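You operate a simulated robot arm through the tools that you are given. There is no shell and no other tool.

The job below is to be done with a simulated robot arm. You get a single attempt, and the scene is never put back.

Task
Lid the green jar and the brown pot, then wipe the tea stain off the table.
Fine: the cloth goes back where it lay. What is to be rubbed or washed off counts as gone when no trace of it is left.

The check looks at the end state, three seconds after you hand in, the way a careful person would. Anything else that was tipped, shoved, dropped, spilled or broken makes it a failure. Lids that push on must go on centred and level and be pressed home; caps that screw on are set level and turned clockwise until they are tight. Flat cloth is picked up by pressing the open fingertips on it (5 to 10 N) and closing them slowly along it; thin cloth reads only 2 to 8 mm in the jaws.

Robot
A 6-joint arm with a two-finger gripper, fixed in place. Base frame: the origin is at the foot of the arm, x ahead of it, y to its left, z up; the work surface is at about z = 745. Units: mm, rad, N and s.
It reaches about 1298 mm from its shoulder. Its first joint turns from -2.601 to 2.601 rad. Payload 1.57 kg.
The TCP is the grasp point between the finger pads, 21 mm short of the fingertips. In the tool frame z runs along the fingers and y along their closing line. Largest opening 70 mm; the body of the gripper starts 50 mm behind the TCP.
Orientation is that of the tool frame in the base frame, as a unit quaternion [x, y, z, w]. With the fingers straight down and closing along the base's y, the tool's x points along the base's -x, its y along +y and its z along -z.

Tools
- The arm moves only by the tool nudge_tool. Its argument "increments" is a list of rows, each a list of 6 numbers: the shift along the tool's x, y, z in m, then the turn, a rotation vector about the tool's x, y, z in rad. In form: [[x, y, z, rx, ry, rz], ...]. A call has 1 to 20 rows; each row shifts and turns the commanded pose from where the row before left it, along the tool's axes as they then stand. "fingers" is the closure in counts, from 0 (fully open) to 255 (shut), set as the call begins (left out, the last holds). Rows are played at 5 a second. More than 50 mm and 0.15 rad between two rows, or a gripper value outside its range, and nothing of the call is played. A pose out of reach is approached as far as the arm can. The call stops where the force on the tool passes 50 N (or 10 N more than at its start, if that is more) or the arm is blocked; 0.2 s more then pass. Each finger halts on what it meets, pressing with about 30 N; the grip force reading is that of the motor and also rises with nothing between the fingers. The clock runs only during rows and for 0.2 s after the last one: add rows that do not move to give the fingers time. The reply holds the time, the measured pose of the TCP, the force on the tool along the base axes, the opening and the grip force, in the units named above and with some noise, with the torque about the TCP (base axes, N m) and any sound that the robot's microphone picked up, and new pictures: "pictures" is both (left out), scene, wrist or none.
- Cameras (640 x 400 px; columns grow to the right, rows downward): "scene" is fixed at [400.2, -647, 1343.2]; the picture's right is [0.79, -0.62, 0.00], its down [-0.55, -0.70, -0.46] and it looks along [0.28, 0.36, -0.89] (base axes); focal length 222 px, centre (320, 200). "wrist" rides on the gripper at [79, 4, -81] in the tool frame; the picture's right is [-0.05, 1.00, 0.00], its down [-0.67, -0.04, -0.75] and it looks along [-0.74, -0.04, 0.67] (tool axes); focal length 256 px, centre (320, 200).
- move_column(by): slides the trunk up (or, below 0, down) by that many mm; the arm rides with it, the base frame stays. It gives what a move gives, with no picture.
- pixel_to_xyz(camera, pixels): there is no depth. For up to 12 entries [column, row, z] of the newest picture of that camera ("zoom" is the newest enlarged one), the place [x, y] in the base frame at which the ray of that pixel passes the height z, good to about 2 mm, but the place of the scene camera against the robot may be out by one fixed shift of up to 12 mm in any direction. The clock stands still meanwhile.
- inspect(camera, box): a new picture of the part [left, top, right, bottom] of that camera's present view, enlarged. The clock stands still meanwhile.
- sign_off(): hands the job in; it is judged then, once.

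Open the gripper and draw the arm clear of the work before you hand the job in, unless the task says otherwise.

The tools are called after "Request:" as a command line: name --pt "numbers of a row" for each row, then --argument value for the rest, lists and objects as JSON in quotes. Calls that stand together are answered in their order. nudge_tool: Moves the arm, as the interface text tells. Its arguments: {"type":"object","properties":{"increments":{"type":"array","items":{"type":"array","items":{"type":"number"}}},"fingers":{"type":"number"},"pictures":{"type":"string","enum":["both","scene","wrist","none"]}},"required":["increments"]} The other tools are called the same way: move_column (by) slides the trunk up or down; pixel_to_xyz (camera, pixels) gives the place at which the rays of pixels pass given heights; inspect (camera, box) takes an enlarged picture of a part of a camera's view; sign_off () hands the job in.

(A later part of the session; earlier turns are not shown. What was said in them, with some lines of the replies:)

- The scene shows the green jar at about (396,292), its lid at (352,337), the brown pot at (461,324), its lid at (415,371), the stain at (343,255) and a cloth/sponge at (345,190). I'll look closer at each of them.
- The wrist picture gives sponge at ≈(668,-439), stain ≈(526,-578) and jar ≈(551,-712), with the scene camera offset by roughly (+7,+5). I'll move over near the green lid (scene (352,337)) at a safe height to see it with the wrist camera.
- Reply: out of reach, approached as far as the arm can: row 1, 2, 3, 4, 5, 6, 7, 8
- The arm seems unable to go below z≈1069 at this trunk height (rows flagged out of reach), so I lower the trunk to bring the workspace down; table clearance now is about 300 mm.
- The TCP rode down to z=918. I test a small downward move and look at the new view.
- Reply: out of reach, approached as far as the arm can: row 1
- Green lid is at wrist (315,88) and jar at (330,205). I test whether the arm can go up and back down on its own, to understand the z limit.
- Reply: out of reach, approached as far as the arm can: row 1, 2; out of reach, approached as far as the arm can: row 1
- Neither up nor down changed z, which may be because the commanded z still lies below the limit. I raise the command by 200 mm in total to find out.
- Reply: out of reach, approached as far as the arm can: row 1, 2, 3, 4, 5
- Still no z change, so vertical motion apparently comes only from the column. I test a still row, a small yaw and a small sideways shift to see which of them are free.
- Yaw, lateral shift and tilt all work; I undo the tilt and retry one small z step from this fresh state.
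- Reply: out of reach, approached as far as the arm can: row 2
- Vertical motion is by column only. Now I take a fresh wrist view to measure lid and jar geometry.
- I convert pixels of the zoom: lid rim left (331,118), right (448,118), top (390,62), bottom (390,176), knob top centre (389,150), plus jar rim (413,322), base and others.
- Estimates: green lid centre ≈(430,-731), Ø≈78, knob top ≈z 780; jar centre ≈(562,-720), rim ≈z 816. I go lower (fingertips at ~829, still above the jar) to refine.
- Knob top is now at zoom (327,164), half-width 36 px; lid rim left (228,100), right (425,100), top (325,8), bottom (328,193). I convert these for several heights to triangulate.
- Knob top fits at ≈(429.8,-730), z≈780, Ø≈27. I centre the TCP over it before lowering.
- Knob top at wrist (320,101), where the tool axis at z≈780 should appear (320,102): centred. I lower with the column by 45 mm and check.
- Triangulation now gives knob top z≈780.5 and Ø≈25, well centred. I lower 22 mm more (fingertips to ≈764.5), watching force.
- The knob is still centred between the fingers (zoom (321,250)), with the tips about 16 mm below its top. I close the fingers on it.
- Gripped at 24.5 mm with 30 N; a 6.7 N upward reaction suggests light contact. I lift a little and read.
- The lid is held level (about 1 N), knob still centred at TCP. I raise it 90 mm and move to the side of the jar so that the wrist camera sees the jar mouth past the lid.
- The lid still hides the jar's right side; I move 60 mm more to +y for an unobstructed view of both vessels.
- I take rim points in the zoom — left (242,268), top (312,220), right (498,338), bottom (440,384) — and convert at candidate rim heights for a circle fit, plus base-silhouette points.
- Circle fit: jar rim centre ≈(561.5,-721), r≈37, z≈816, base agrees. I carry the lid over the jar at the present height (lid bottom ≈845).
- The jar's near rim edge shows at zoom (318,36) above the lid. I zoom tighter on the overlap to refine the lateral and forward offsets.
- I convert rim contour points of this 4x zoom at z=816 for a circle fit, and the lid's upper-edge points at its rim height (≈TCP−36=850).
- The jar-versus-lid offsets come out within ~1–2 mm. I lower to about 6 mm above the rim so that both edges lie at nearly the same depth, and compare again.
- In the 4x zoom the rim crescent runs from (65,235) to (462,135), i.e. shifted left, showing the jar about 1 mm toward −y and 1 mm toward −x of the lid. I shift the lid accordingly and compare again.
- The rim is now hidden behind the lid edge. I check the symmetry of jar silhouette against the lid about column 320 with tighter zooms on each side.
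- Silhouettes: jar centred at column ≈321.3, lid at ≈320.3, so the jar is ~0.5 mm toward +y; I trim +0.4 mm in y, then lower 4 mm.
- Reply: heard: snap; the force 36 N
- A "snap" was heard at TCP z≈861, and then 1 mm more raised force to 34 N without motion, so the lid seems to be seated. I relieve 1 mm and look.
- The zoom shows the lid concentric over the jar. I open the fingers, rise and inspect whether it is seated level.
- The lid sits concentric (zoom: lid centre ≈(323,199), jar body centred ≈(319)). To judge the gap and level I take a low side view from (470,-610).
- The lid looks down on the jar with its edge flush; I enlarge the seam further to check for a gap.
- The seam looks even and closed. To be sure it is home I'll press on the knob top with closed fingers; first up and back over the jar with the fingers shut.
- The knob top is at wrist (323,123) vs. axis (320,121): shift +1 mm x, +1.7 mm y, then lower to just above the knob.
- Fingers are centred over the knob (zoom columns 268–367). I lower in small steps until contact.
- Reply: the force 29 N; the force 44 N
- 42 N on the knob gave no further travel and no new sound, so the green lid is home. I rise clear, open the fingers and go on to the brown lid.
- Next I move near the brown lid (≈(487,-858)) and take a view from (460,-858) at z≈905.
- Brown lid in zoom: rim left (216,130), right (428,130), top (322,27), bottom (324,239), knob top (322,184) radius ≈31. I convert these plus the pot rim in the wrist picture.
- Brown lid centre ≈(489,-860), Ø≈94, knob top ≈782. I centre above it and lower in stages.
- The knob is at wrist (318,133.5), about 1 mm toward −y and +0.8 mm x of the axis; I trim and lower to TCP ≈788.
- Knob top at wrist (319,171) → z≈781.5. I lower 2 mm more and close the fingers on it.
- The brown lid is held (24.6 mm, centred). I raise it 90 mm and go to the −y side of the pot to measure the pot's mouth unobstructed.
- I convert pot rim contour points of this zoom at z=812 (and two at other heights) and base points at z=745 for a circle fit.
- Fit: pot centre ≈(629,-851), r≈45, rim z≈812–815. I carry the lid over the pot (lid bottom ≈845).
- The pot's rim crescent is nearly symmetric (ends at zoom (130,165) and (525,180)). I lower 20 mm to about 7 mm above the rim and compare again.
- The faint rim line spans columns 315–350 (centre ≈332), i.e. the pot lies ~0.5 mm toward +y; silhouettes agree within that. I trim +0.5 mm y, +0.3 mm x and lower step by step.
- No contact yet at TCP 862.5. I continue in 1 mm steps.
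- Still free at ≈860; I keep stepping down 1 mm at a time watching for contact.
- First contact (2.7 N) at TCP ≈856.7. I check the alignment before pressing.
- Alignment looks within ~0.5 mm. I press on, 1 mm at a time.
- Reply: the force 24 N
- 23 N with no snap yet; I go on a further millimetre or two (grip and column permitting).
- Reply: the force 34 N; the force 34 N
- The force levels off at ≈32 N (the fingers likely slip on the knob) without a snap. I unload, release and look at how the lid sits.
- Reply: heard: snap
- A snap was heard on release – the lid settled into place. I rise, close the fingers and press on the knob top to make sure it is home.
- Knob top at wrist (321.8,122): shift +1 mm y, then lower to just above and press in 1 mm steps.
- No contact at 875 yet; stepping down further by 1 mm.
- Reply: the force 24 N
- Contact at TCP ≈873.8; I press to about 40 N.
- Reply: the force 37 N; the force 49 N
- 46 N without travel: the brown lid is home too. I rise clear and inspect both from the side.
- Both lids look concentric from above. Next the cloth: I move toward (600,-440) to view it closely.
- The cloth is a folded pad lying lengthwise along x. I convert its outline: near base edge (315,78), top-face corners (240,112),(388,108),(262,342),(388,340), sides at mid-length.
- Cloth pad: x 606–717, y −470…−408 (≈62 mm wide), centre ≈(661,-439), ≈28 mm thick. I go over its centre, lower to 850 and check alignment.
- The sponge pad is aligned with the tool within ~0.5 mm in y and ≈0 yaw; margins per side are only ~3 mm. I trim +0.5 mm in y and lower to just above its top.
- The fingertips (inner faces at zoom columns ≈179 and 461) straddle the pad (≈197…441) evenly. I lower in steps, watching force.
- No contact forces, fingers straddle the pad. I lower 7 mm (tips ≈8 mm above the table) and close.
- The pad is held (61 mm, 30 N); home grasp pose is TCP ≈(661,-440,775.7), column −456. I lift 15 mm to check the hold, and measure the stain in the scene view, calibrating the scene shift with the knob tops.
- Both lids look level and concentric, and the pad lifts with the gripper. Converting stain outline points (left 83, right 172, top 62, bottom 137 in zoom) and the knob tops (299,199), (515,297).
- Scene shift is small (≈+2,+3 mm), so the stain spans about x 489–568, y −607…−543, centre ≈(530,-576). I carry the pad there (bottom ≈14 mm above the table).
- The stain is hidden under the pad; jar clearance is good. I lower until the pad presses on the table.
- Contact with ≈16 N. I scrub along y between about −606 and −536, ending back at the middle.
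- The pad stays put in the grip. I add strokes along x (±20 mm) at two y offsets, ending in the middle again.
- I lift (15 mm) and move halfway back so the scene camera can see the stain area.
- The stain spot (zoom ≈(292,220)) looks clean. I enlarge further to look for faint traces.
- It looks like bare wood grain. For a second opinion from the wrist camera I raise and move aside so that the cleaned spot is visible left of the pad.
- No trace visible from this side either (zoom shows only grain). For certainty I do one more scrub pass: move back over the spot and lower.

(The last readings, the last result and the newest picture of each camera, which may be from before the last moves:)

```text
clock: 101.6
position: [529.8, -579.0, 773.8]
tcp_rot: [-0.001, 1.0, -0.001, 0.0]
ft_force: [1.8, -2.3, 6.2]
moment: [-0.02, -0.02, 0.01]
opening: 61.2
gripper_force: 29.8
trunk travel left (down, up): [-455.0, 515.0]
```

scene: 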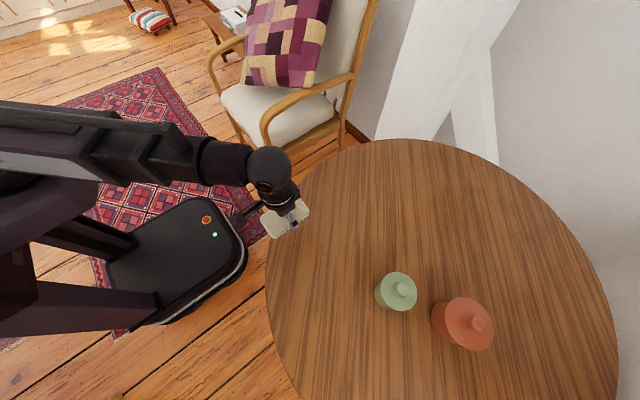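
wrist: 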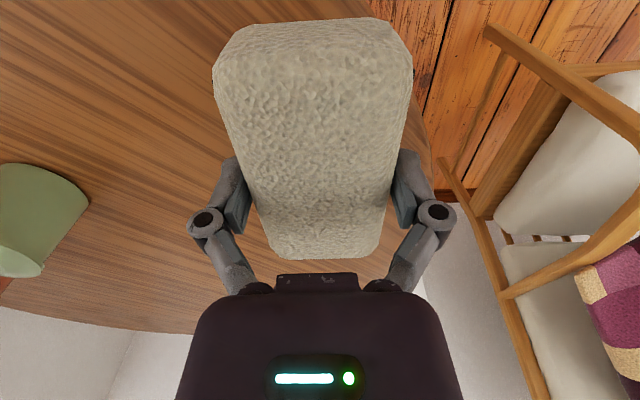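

6 N contact; I lower 0.5 mm more for a firmer press and scrub again along y, then along x.

Request:
move_column --by -0.6

Request:
nudge_tool --pt "0 -0.009 0 0 0 0" --pt "0 -0.009 0 0 0 0" --pt "0 -0.009 0 0 0 0" --pt "0 0.01 0 0 0 0" --pt "0 0.01 0 0 0 0" --pt "0 0.01 0 0 0 0" --pt "0 0.01 0 0 0 0" --pt "0 0.01 0 0 0 0" --pt "0 0.01 0 0 0 0" --pt "0 0.01 0 0 0 0" --pt "0 -0.01 0 0 0 0" --pt "0 -0.01 0 0 0 0" --pt "0 -0.01 0 0 0 0" --pt "0 -0.01 0 0 0 0" --pt "0 -0.01 0 0 0 0" --pt "0 -0.01 0 0 0 0" --pt "0 -0.01 0 0 0 0" --pt "0 0.009 0 0 0 0" --pt "0 0.009 0 0 0 0" --pt "0 0.009 0 0 0 0" --pictures "none"

Request:
nudge_tool --pt "0.01 0.005 0 0 0 0" --pt "0.01 0.005 0 0 0 0" --pt "-0.01 0.005 0 0 0 0" --pt "-0.01 0 0 0 0 0" --pt "-0.01 0 0 0 0 0" --pt "-0.01 0 0 0 0 0" --pt "0 -0.01 0 0 0 0" --pt "0 -0.01 0 0 0 0" --pt "0 -0.01 0 0 0 0" --pt "0.01 0 0 0 0 0" --pt "0.01 0 0 0 0 0" --pt "0.01 0 0 0 0 0" --pt "0.01 0 0 0 0 0" --pt "-0.01 0.005 0 0 0 0" --pt "-0.01 0.005 0 0 0 0" --pt "0 0.005 0 0 0 0" --pt "0 0 0 0 0 0" --pictures "both"

```text
clock: 102.1
position: [528.9, -580.3, 774.0]
tcp_rot: [0.0, 1.0, -0.001, 0.001]
ft_force: [3.8, -4.1, 17.3]
moment: [0.02, 0.01, -0.02]
opening: 61.5
gripper_force: 30.0
trunk travel left (down, up): [-454.0, 516.0]
```

```text
clock: 106.3
position: [527.9, -580.6, 773.7]
tcp_rot: [0.0, 1.0, -0.001, 0.001]
ft_force: [0.5, -5.0, 12.3]
moment: [-0.25, -0.01, 0.03]
opening: 61.1
gripper_force: 29.9
trunk travel left (down, up): [-454.0, 516.0]
```

```text
clock: 109.9
position: [528.0, -579.9, 773.9]
tcp_rot: [0.0, 1.0, -0.001, 0.001]
ft_force: [-0.6, -5.1, 9.7]
moment: [-0.1, 0.11, 0.03]
opening: 61.4
gripper_force: 30.2
trunk travel left (down, up): [-454.0, 516.0]
```

scene: 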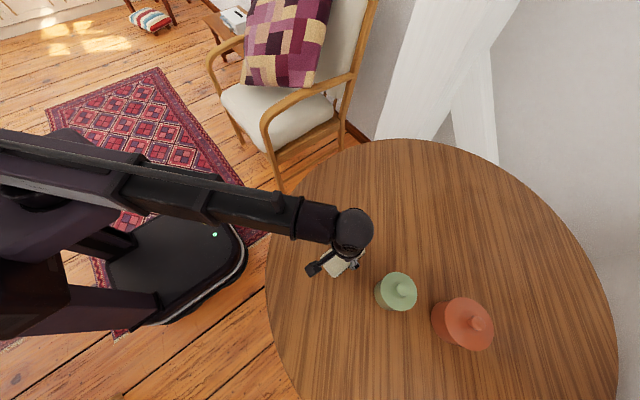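
wrist: 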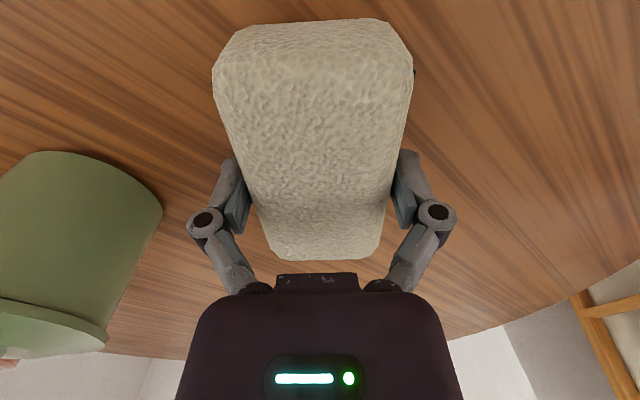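

The second pass is done. I lift 16 mm and carry the pad home to TCP (661.7,-440.1).

Request:
move_column --by 17

Request:
nudge_tool --pt "-0.0267 0.028 0 0 0 0" --pt "-0.0267 0.028 0 0 0 0" --pt "-0.0267 0.028 0 0 0 0" --pt "-0.0267 0.028 0 0 0 0" --pt "-0.0267 0.028 0 0 0 0" --pt "0 0 0 0 0 0" --pt "0 0 0 0 0 0" --pictures "both"

Request:
nudge_tool --pt "0 0 0 0 0 0" --pictures "none"

Request:
nudge_tool --pt "0 0 0 0 0 0" --pictures "none"

```text
clock: 110.5
position: [529.3, -581.2, 789.5]
tcp_rot: [0.0, 1.0, 0.0, 0.0]
ft_force: [0.0, 0.3, -0.6]
moment: [-0.01, 0.01, 0.05]
opening: 61.3
gripper_force: 29.9
trunk travel left (down, up): [-471.0, 499.0]
```

```text
clock: 112.1
position: [663.7, -440.8, 788.8]
tcp_rot: [0.001, 1.0, 0.0, -0.001]
ft_force: [0.0, -0.6, -1.3]
moment: [0.0, 0.02, 0.01]
opening: 61.3
gripper_force: 30.2
trunk travel left (down, up): [-471.0, 499.0]
```

scene: 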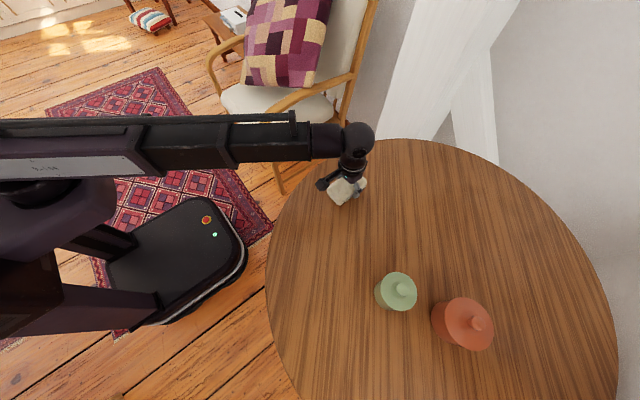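
wrist: 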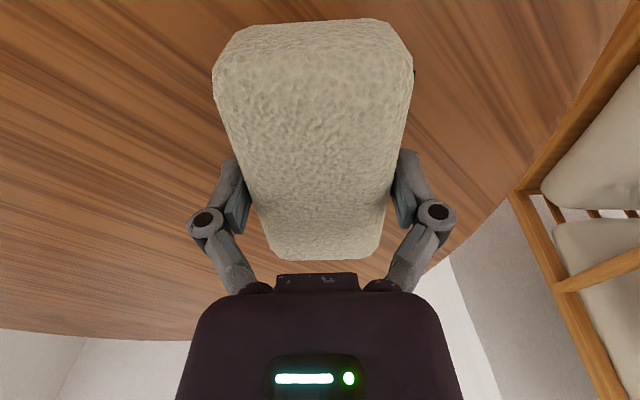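

```text
clock: 112.5
position: [664.1, -441.5, 790.5]
tcp_rot: [0.0, 1.0, 0.0, 0.0]
ft_force: [0.6, 0.4, -0.5]
moment: [0.02, 0.03, 0.01]
opening: 61.1
gripper_force: 29.9
trunk travel left (down, up): [-471.0, 499.0]
```

```text
clock: 112.9
position: [662.4, -441.0, 789.8]
tcp_rot: [0.0, 1.0, 0.0, 0.0]
ft_force: [-0.8, 0.5, -1.0]
moment: [0.02, 0.03, 0.01]
opening: 61.4
gripper_force: 29.7
trunk travel left (down, up): [-471.0, 499.0]
```

Measured mean is (663.4,-441.1); home was (661.7,-440.1), so I trim −1.7 mm x, +1 mm y and lower to the table.

Request:
nudge_tool --pt "0.0017 0.001 0 0 0 0" --pt "0 0 0 0 0 0" --pictures "none"

Request:
move_column --by -14

Request:
move_column --by -1

Request:
move_column --by -1

```text
clock: 113.5
position: [660.9, -439.8, 790.5]
tcp_rot: [0.0, 1.0, 0.0, 0.0]
ft_force: [0.7, -0.6, -0.8]
moment: [-0.02, 0.0, 0.0]
opening: 61.2
gripper_force: 30.2
trunk travel left (down, up): [-471.0, 499.0]
```

```text
clock: 114.2
position: [661.3, -438.8, 776.2]
tcp_rot: [0.0, 1.0, -0.001, 0.0]
ft_force: [0.1, 0.2, -0.3]
moment: [-0.01, 0.02, 0.01]
opening: 60.9
gripper_force: 29.9
trunk travel left (down, up): [-457.0, 513.0]
```

```text
clock: 114.7
position: [660.4, -439.7, 775.6]
tcp_rot: [0.0, 1.0, 0.0, 0.0]
ft_force: [-0.6, -0.3, -1.4]
moment: [-0.01, -0.02, 0.0]
opening: 61.3
gripper_force: 29.8
trunk travel left (down, up): [-456.0, 514.0]
```

```text
clock: 115.2
position: [660.3, -438.9, 774.2]
tcp_rot: [0.0, 1.0, 0.0, 0.0]
ft_force: [0.1, 0.3, -1.1]
moment: [0.0, 0.01, 0.02]
opening: 61.1
gripper_force: 29.9
trunk travel left (down, up): [-455.0, 515.0]
```

Not yet in contact; I trim half a millimetre back and lower 1 mm at a time until it touches.

Request:
nudge_tool --pt "-0.0007 -0.0005 0 0 0 0" --pt "0 0 0 0 0 0" --pictures "none"

Request:
move_column --by -1

```text
clock: 115.8
position: [662.5, -441.3, 773.0]
tcp_rot: [0.0, 1.0, 0.0, 0.0]
ft_force: [-0.7, -0.6, -0.1]
moment: [-0.03, 0.01, 0.0]
opening: 61.2
gripper_force: 30.3
trunk travel left (down, up): [-455.0, 515.0]
```

```text
clock: 116.3
position: [661.9, -440.1, 773.8]
tcp_rot: [0.0, 1.0, 0.0, 0.002]
ft_force: [2.4, -1.2, 7.5]
moment: [-0.06, 0.01, -0.02]
opening: 61.4
gripper_force: 29.8
trunk travel left (down, up): [-454.0, 516.0]
```

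The pad rests on the table (7.5 N) at (661.9,-440.1). I open the fingers and look.

Request:
nudge_tool --pt "0 0 0 0 0 0" --pt "0 0 0 0 0 0" --pt "0 0 0 0 0 0" --fingers 0 --pictures "wrist"

Request:
inspect --camera "wrist" --box '[160, 80, 480, 280]'

```text
clock: 117.1
position: [661.8, -440.6, 772.8]
tcp_rot: [0.0, 1.0, 0.0, 0.001]
ft_force: [-0.4, -0.9, 0.3]
moment: [-0.02, 0.03, 0.0]
opening: 69.9
gripper_force: 0.1
trunk travel left (down, up): [-454.0, 516.0]
```

wrist: 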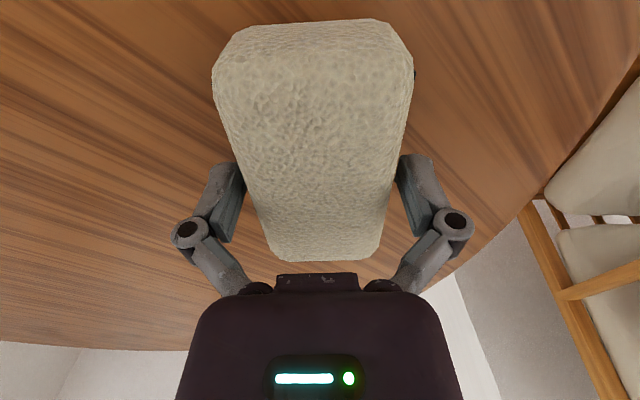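

```text
2.00 times, centred on (320, 180) of wrist
```

zoom: 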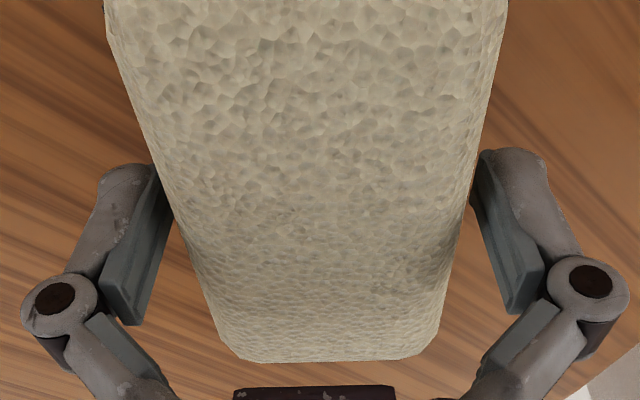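

Released with clearance on both sides. I rise straight up and back off to compare with the starting picture.

Request:
move_column --by 40

Request:
move_column --by 126

Request:
nudge_tool --pt "0.032 0.0015 0 0 0 0" --pt "0.032 0.0015 0 0 0 0" --pt "0 0 0 0 0 0" --pictures "both"

Request:
inspect --camera "wrist" --box '[200, 20, 440, 180]'

Request:
pixel_to_xyz --camera "zoom" --pixels '[[315, 78, 745], [315, 108, 770], [240, 112, 770], [392, 112, 770], [262, 345, 770], [388, 343, 770], [246, 220, 770], [394, 220, 770]]'

```text
clock: 117.9
position: [662.5, -442.1, 812.5]
tcp_rot: [0.0, 1.0, 0.0, 0.0]
ft_force: [0.1, -0.8, -0.7]
moment: [-0.01, 0.0, 0.01]
opening: 70.2
gripper_force: 0.0
trunk travel left (down, up): [-494.0, 476.0]
```

```text
clock: 119.5
position: [662.1, -440.6, 939.3]
tcp_rot: [0.0, 1.0, 0.0, -0.001]
ft_force: [-0.5, 0.1, 0.1]
moment: [-0.02, 0.03, 0.0]
opening: 70.1
gripper_force: 0.1
trunk travel left (down, up): [-620.0, 350.0]
```

```text
clock: 120.3
position: [598.3, -436.4, 939.8]
tcp_rot: [0.0, 1.0, 0.0, 0.0]
ft_force: [0.0, 0.1, 0.0]
moment: [0.03, 0.02, 0.01]
opening: 70.0
gripper_force: 0.0
trunk travel left (down, up): [-620.0, 350.0]
```

scene: 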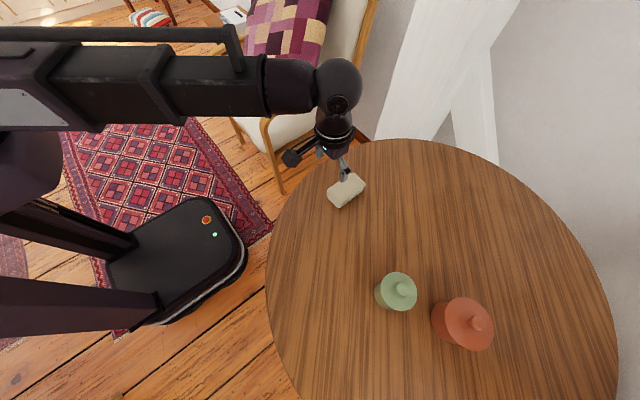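
wrist: 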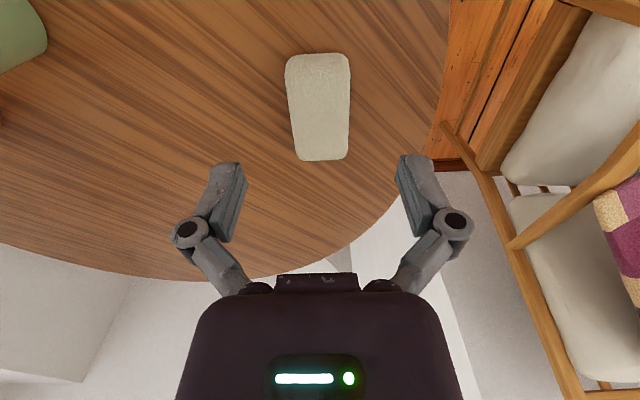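

```text
2.50 times, centred on (320, 100) of wrist
```

zoom: 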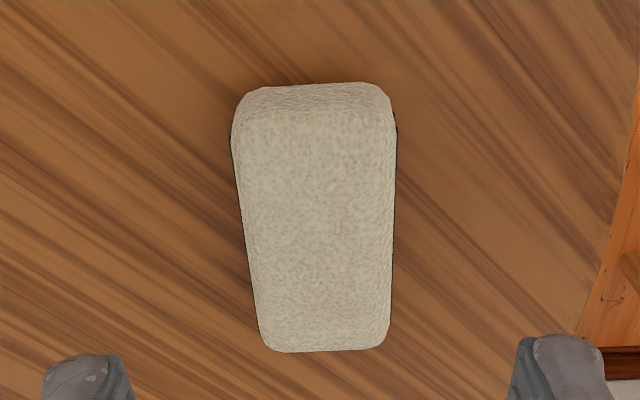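

```text
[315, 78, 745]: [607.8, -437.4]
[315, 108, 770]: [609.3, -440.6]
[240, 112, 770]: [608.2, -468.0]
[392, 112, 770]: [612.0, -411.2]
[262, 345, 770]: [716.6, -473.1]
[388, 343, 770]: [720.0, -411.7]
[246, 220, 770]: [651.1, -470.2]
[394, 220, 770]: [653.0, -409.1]
```

The pad is back within about 1.5 mm of its original outline. Now a last unobstructed look at the wiped spot and the lids from (440,-600).

Request:
nudge_tool --pt "0.0263 -0.0273 0 0 0 0" --pt "0.0263 -0.0273 0 0 0 0" --pt "0.0263 -0.0273 0 0 0 0" --pt "0.0263 -0.0273 0 0 0 0" --pt "0.0263 -0.0273 0 0 0 0" --pt "0.0263 -0.0273 0 0 0 0" --pt "0 0 0 0 0 0" --pictures "none"

Request:
move_column --by -100

Request:
nudge_tool --pt "0 0 0 0 0 0" --pictures "both"

Request:
inspect --camera "wrist" --box '[240, 60, 440, 200]'

Request:
inspect --camera "wrist" --box '[40, 180, 240, 320]'

```text
clock: 121.9
position: [440.6, -602.5, 939.1]
tcp_rot: [0.0, 1.0, 0.001, 0.0]
ft_force: [0.3, 0.1, 0.1]
moment: [0.0, 0.02, -0.03]
opening: 69.9
gripper_force: 0.0
trunk travel left (down, up): [-620.0, 350.0]
```

```text
clock: 123.2
position: [439.0, -602.2, 840.2]
tcp_rot: [-0.001, 1.0, 0.0, 0.0]
ft_force: [-0.7, -0.3, -0.4]
moment: [0.0, -0.02, 0.02]
opening: 70.0
gripper_force: 0.1
trunk travel left (down, up): [-520.0, 450.0]
```

```text
clock: 123.6
position: [439.9, -602.4, 839.1]
tcp_rot: [0.0, 1.0, 0.001, 0.0]
ft_force: [-0.2, 1.1, 0.0]
moment: [-0.02, 0.0, -0.01]
opening: 70.2
gripper_force: 0.1
trunk travel left (down, up): [-520.0, 450.0]
```

scene: 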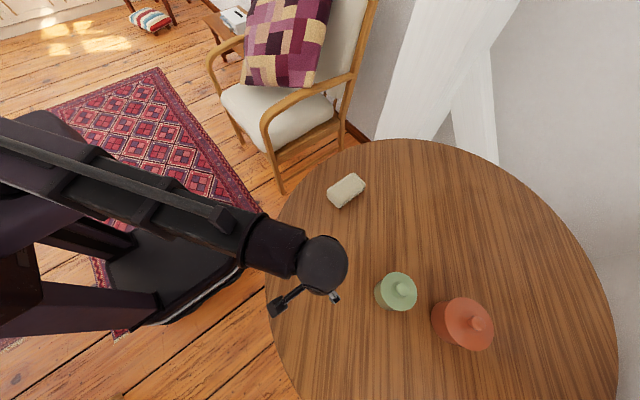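
wrist: 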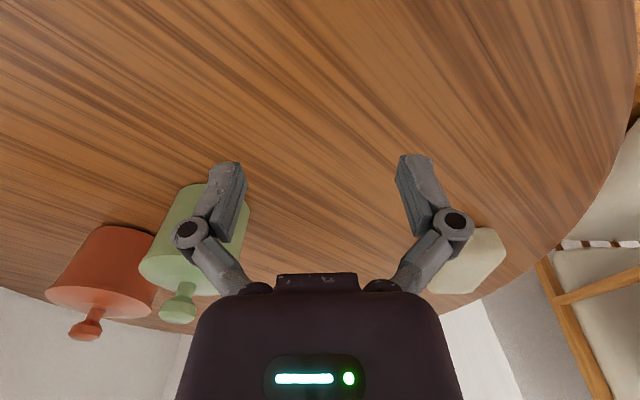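

```text
2.86 times, centred on (340, 130) of wrist
```

zoom: 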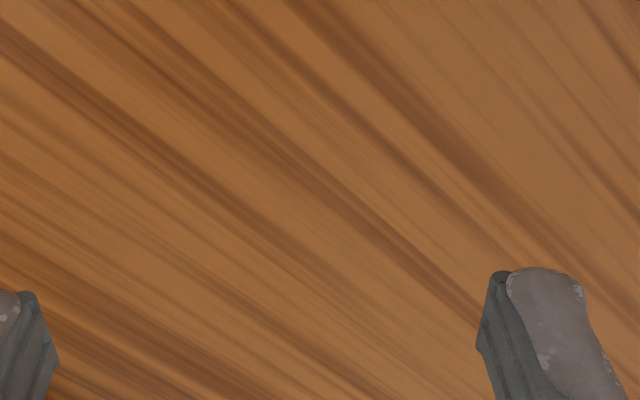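

```text
2.86 times, centred on (140, 250) of wrist
```

zoom: 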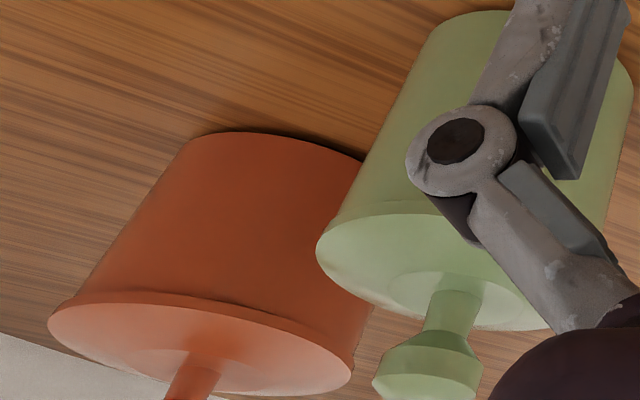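

The wiped area shows plain grain, and both lids appear seated. I take one closer low side view of the brown lid from its −y side to confirm it is level.

Request:
move_column --by 70

Request:
nudge_tool --pt "-0.007 -0.0405 0 0 0 0" --pt "-0.007 -0.0405 0 0 0 0" --pt "-0.007 -0.0405 0 0 0 0" --pt "-0.007 -0.0405 0 0 0 0" --pt "-0.007 -0.0405 0 0 0 0" --pt "-0.007 -0.0405 0 0 0 0" --pt "-0.007 -0.0405 0 0 0 0" --pt "-0.007 -0.0405 0 0 0 0" --pt "-0.007 -0.0405 0 0 0 0" --pt "0 0 0 0 0 0" --pictures "none"

Request:
move_column --by -105

Request:
nudge_tool --pt "0 0 0 0 0 0" --pictures "both"

Request:
inspect --camera "wrist" --box '[420, 200, 620, 340]'

```text
clock: 124.7
position: [440.4, -602.5, 909.0]
tcp_rot: [0.0, 1.0, 0.0, 0.0]
ft_force: [0.1, 0.6, -0.5]
moment: [0.01, -0.04, 0.01]
opening: 69.8
gripper_force: 0.1
trunk travel left (down, up): [-590.0, 380.0]
```

```text
clock: 126.9
position: [503.1, -969.4, 908.7]
tcp_rot: [0.001, 1.0, 0.0, 0.0]
ft_force: [-0.2, 0.5, 0.7]
moment: [-0.01, -0.01, -0.02]
opening: 70.3
gripper_force: 0.0
trunk travel left (down, up): [-590.0, 380.0]
```

```text
clock: 128.2
position: [504.1, -967.8, 804.5]
tcp_rot: [0.0, 1.0, 0.0, 0.0]
ft_force: [0.4, 0.0, -0.1]
moment: [0.0, 0.0, -0.02]
opening: 69.9
gripper_force: 0.2
trunk travel left (down, up): [-485.0, 485.0]
```

```text
clock: 128.7
position: [503.7, -967.6, 803.8]
tcp_rot: [-0.001, 1.0, 0.0, 0.0]
ft_force: [-0.9, 0.8, -0.4]
moment: [0.01, 0.02, 0.02]
opening: 70.0
gripper_force: 0.0
trunk travel left (down, up): [-485.0, 485.0]
```

scene: 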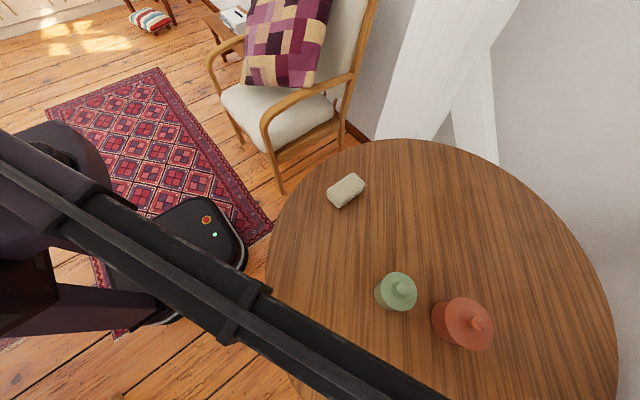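
wrist: 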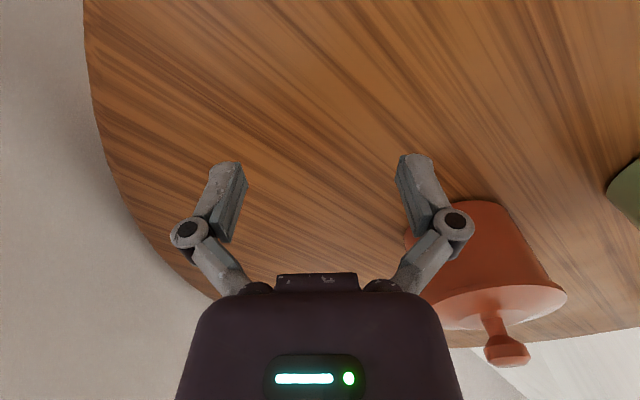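

```text
2.86 times, centred on (520, 270) of wrist
```

zoom: 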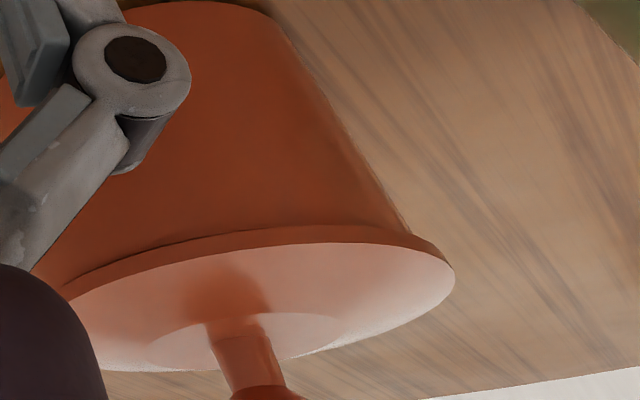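

The brown lid is seated flush and level. I draw the arm up and back clear of the work.

Request:
move_column --by 250

Request:
nudge_tool --pt "0.01 0.045 0 0 0 0" --pt "0.01 0.045 0 0 0 0" --pt "0.01 0.045 0 0 0 0" --pt "0.01 0.045 0 0 0 0" --pt "0.01 0.045 0 0 0 0" --pt "0.01 0.045 0 0 0 0" --pt "0.01 0.045 0 0 0 0" --pt "0.01 0.045 0 0 0 0" --pt "0.01 0.045 0 0 0 0" --pt "0.01 0.045 0 0 0 0" --pt "0.01 0.045 0 0 0 0" --pt "0 0 0 0 0 0" --fingers 0 --pictures "both"

Request:
inspect --camera "scene" --box '[300, 150, 520, 370]'

```text
clock: 131.2
position: [504.6, -969.1, 1054.4]
tcp_rot: [0.001, 1.0, 0.0, 0.0]
ft_force: [-0.3, -0.1, -0.7]
moment: [-0.01, -0.01, -0.01]
opening: 69.9
gripper_force: 0.1
trunk travel left (down, up): [-735.0, 235.0]
```

```text
clock: 133.8
position: [395.5, -473.2, 1054.6]
tcp_rot: [0.0, 1.0, 0.0, 0.0]
ft_force: [-0.1, 0.0, 0.7]
moment: [0.03, 0.0, 0.01]
opening: 70.0
gripper_force: 0.1
trunk travel left (down, up): [-735.0, 235.0]
```

scene: 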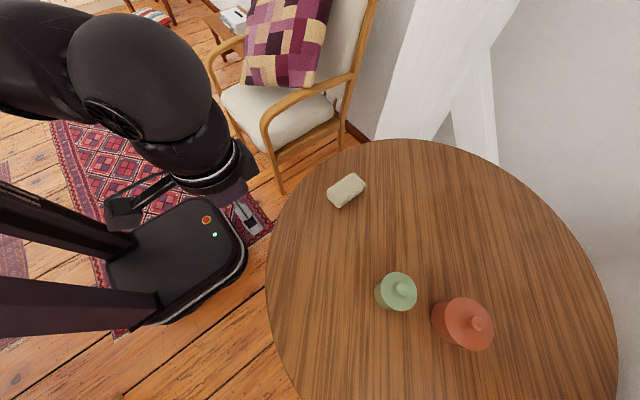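
wrist: 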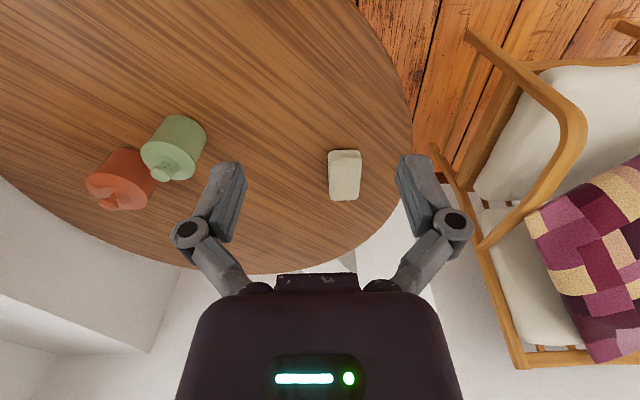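

```text
1.82 times, centred on (410, 260) of scene
```

zoom: 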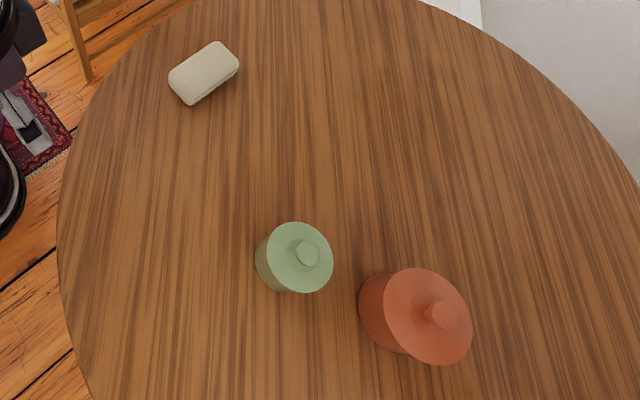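

Both vessels are lidded, the table is clean and the arm is clear. One last comparison of the pad with its starting view (same zoom box as at the beginning).

Request:
inspect --camera "scene" --box '[290, 150, 410, 280]'

```text
3.08 times, centred on (350, 215) of scene
```

zoom: 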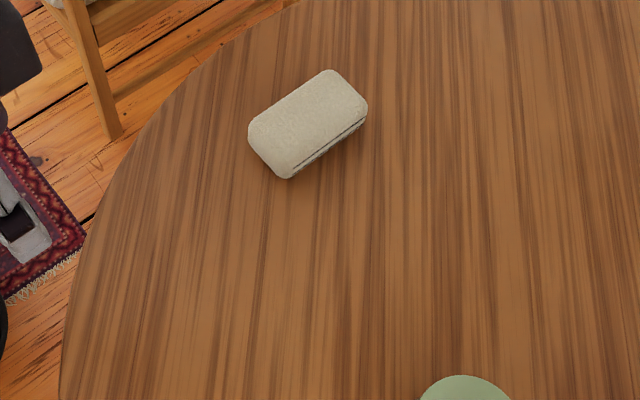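

The pad lies exactly as in the first picture (corners ≈(248,130), (328,70), (367,108), (285,178)), the stain is gone, and both lids are on. I hand in.

Request:
sign_off

```text
The job is handed in.
```

The green jar and the brown pot are both lidded, and the tea stain is off the table. I've handed the job in, but the verdict hasn't come back to me.

- **Lids:** each snapped into place. I then pressed on each knob (about 42 N on the jar, 46 N on the pot) and neither lid moved any further. From the side both look level and flush.
- **Stain:** I scrubbed the spot twice with the cloth, which is a sponge-like pad. No trace shows in the enlarged views from either camera.
- **Cloth:** it is back where it lay, within about 1.5 mm by the wrist camera.
- **Arm:** the gripper is open and the arm is drawn up and back, clear of the table. Nothing else looks moved in the final picture.
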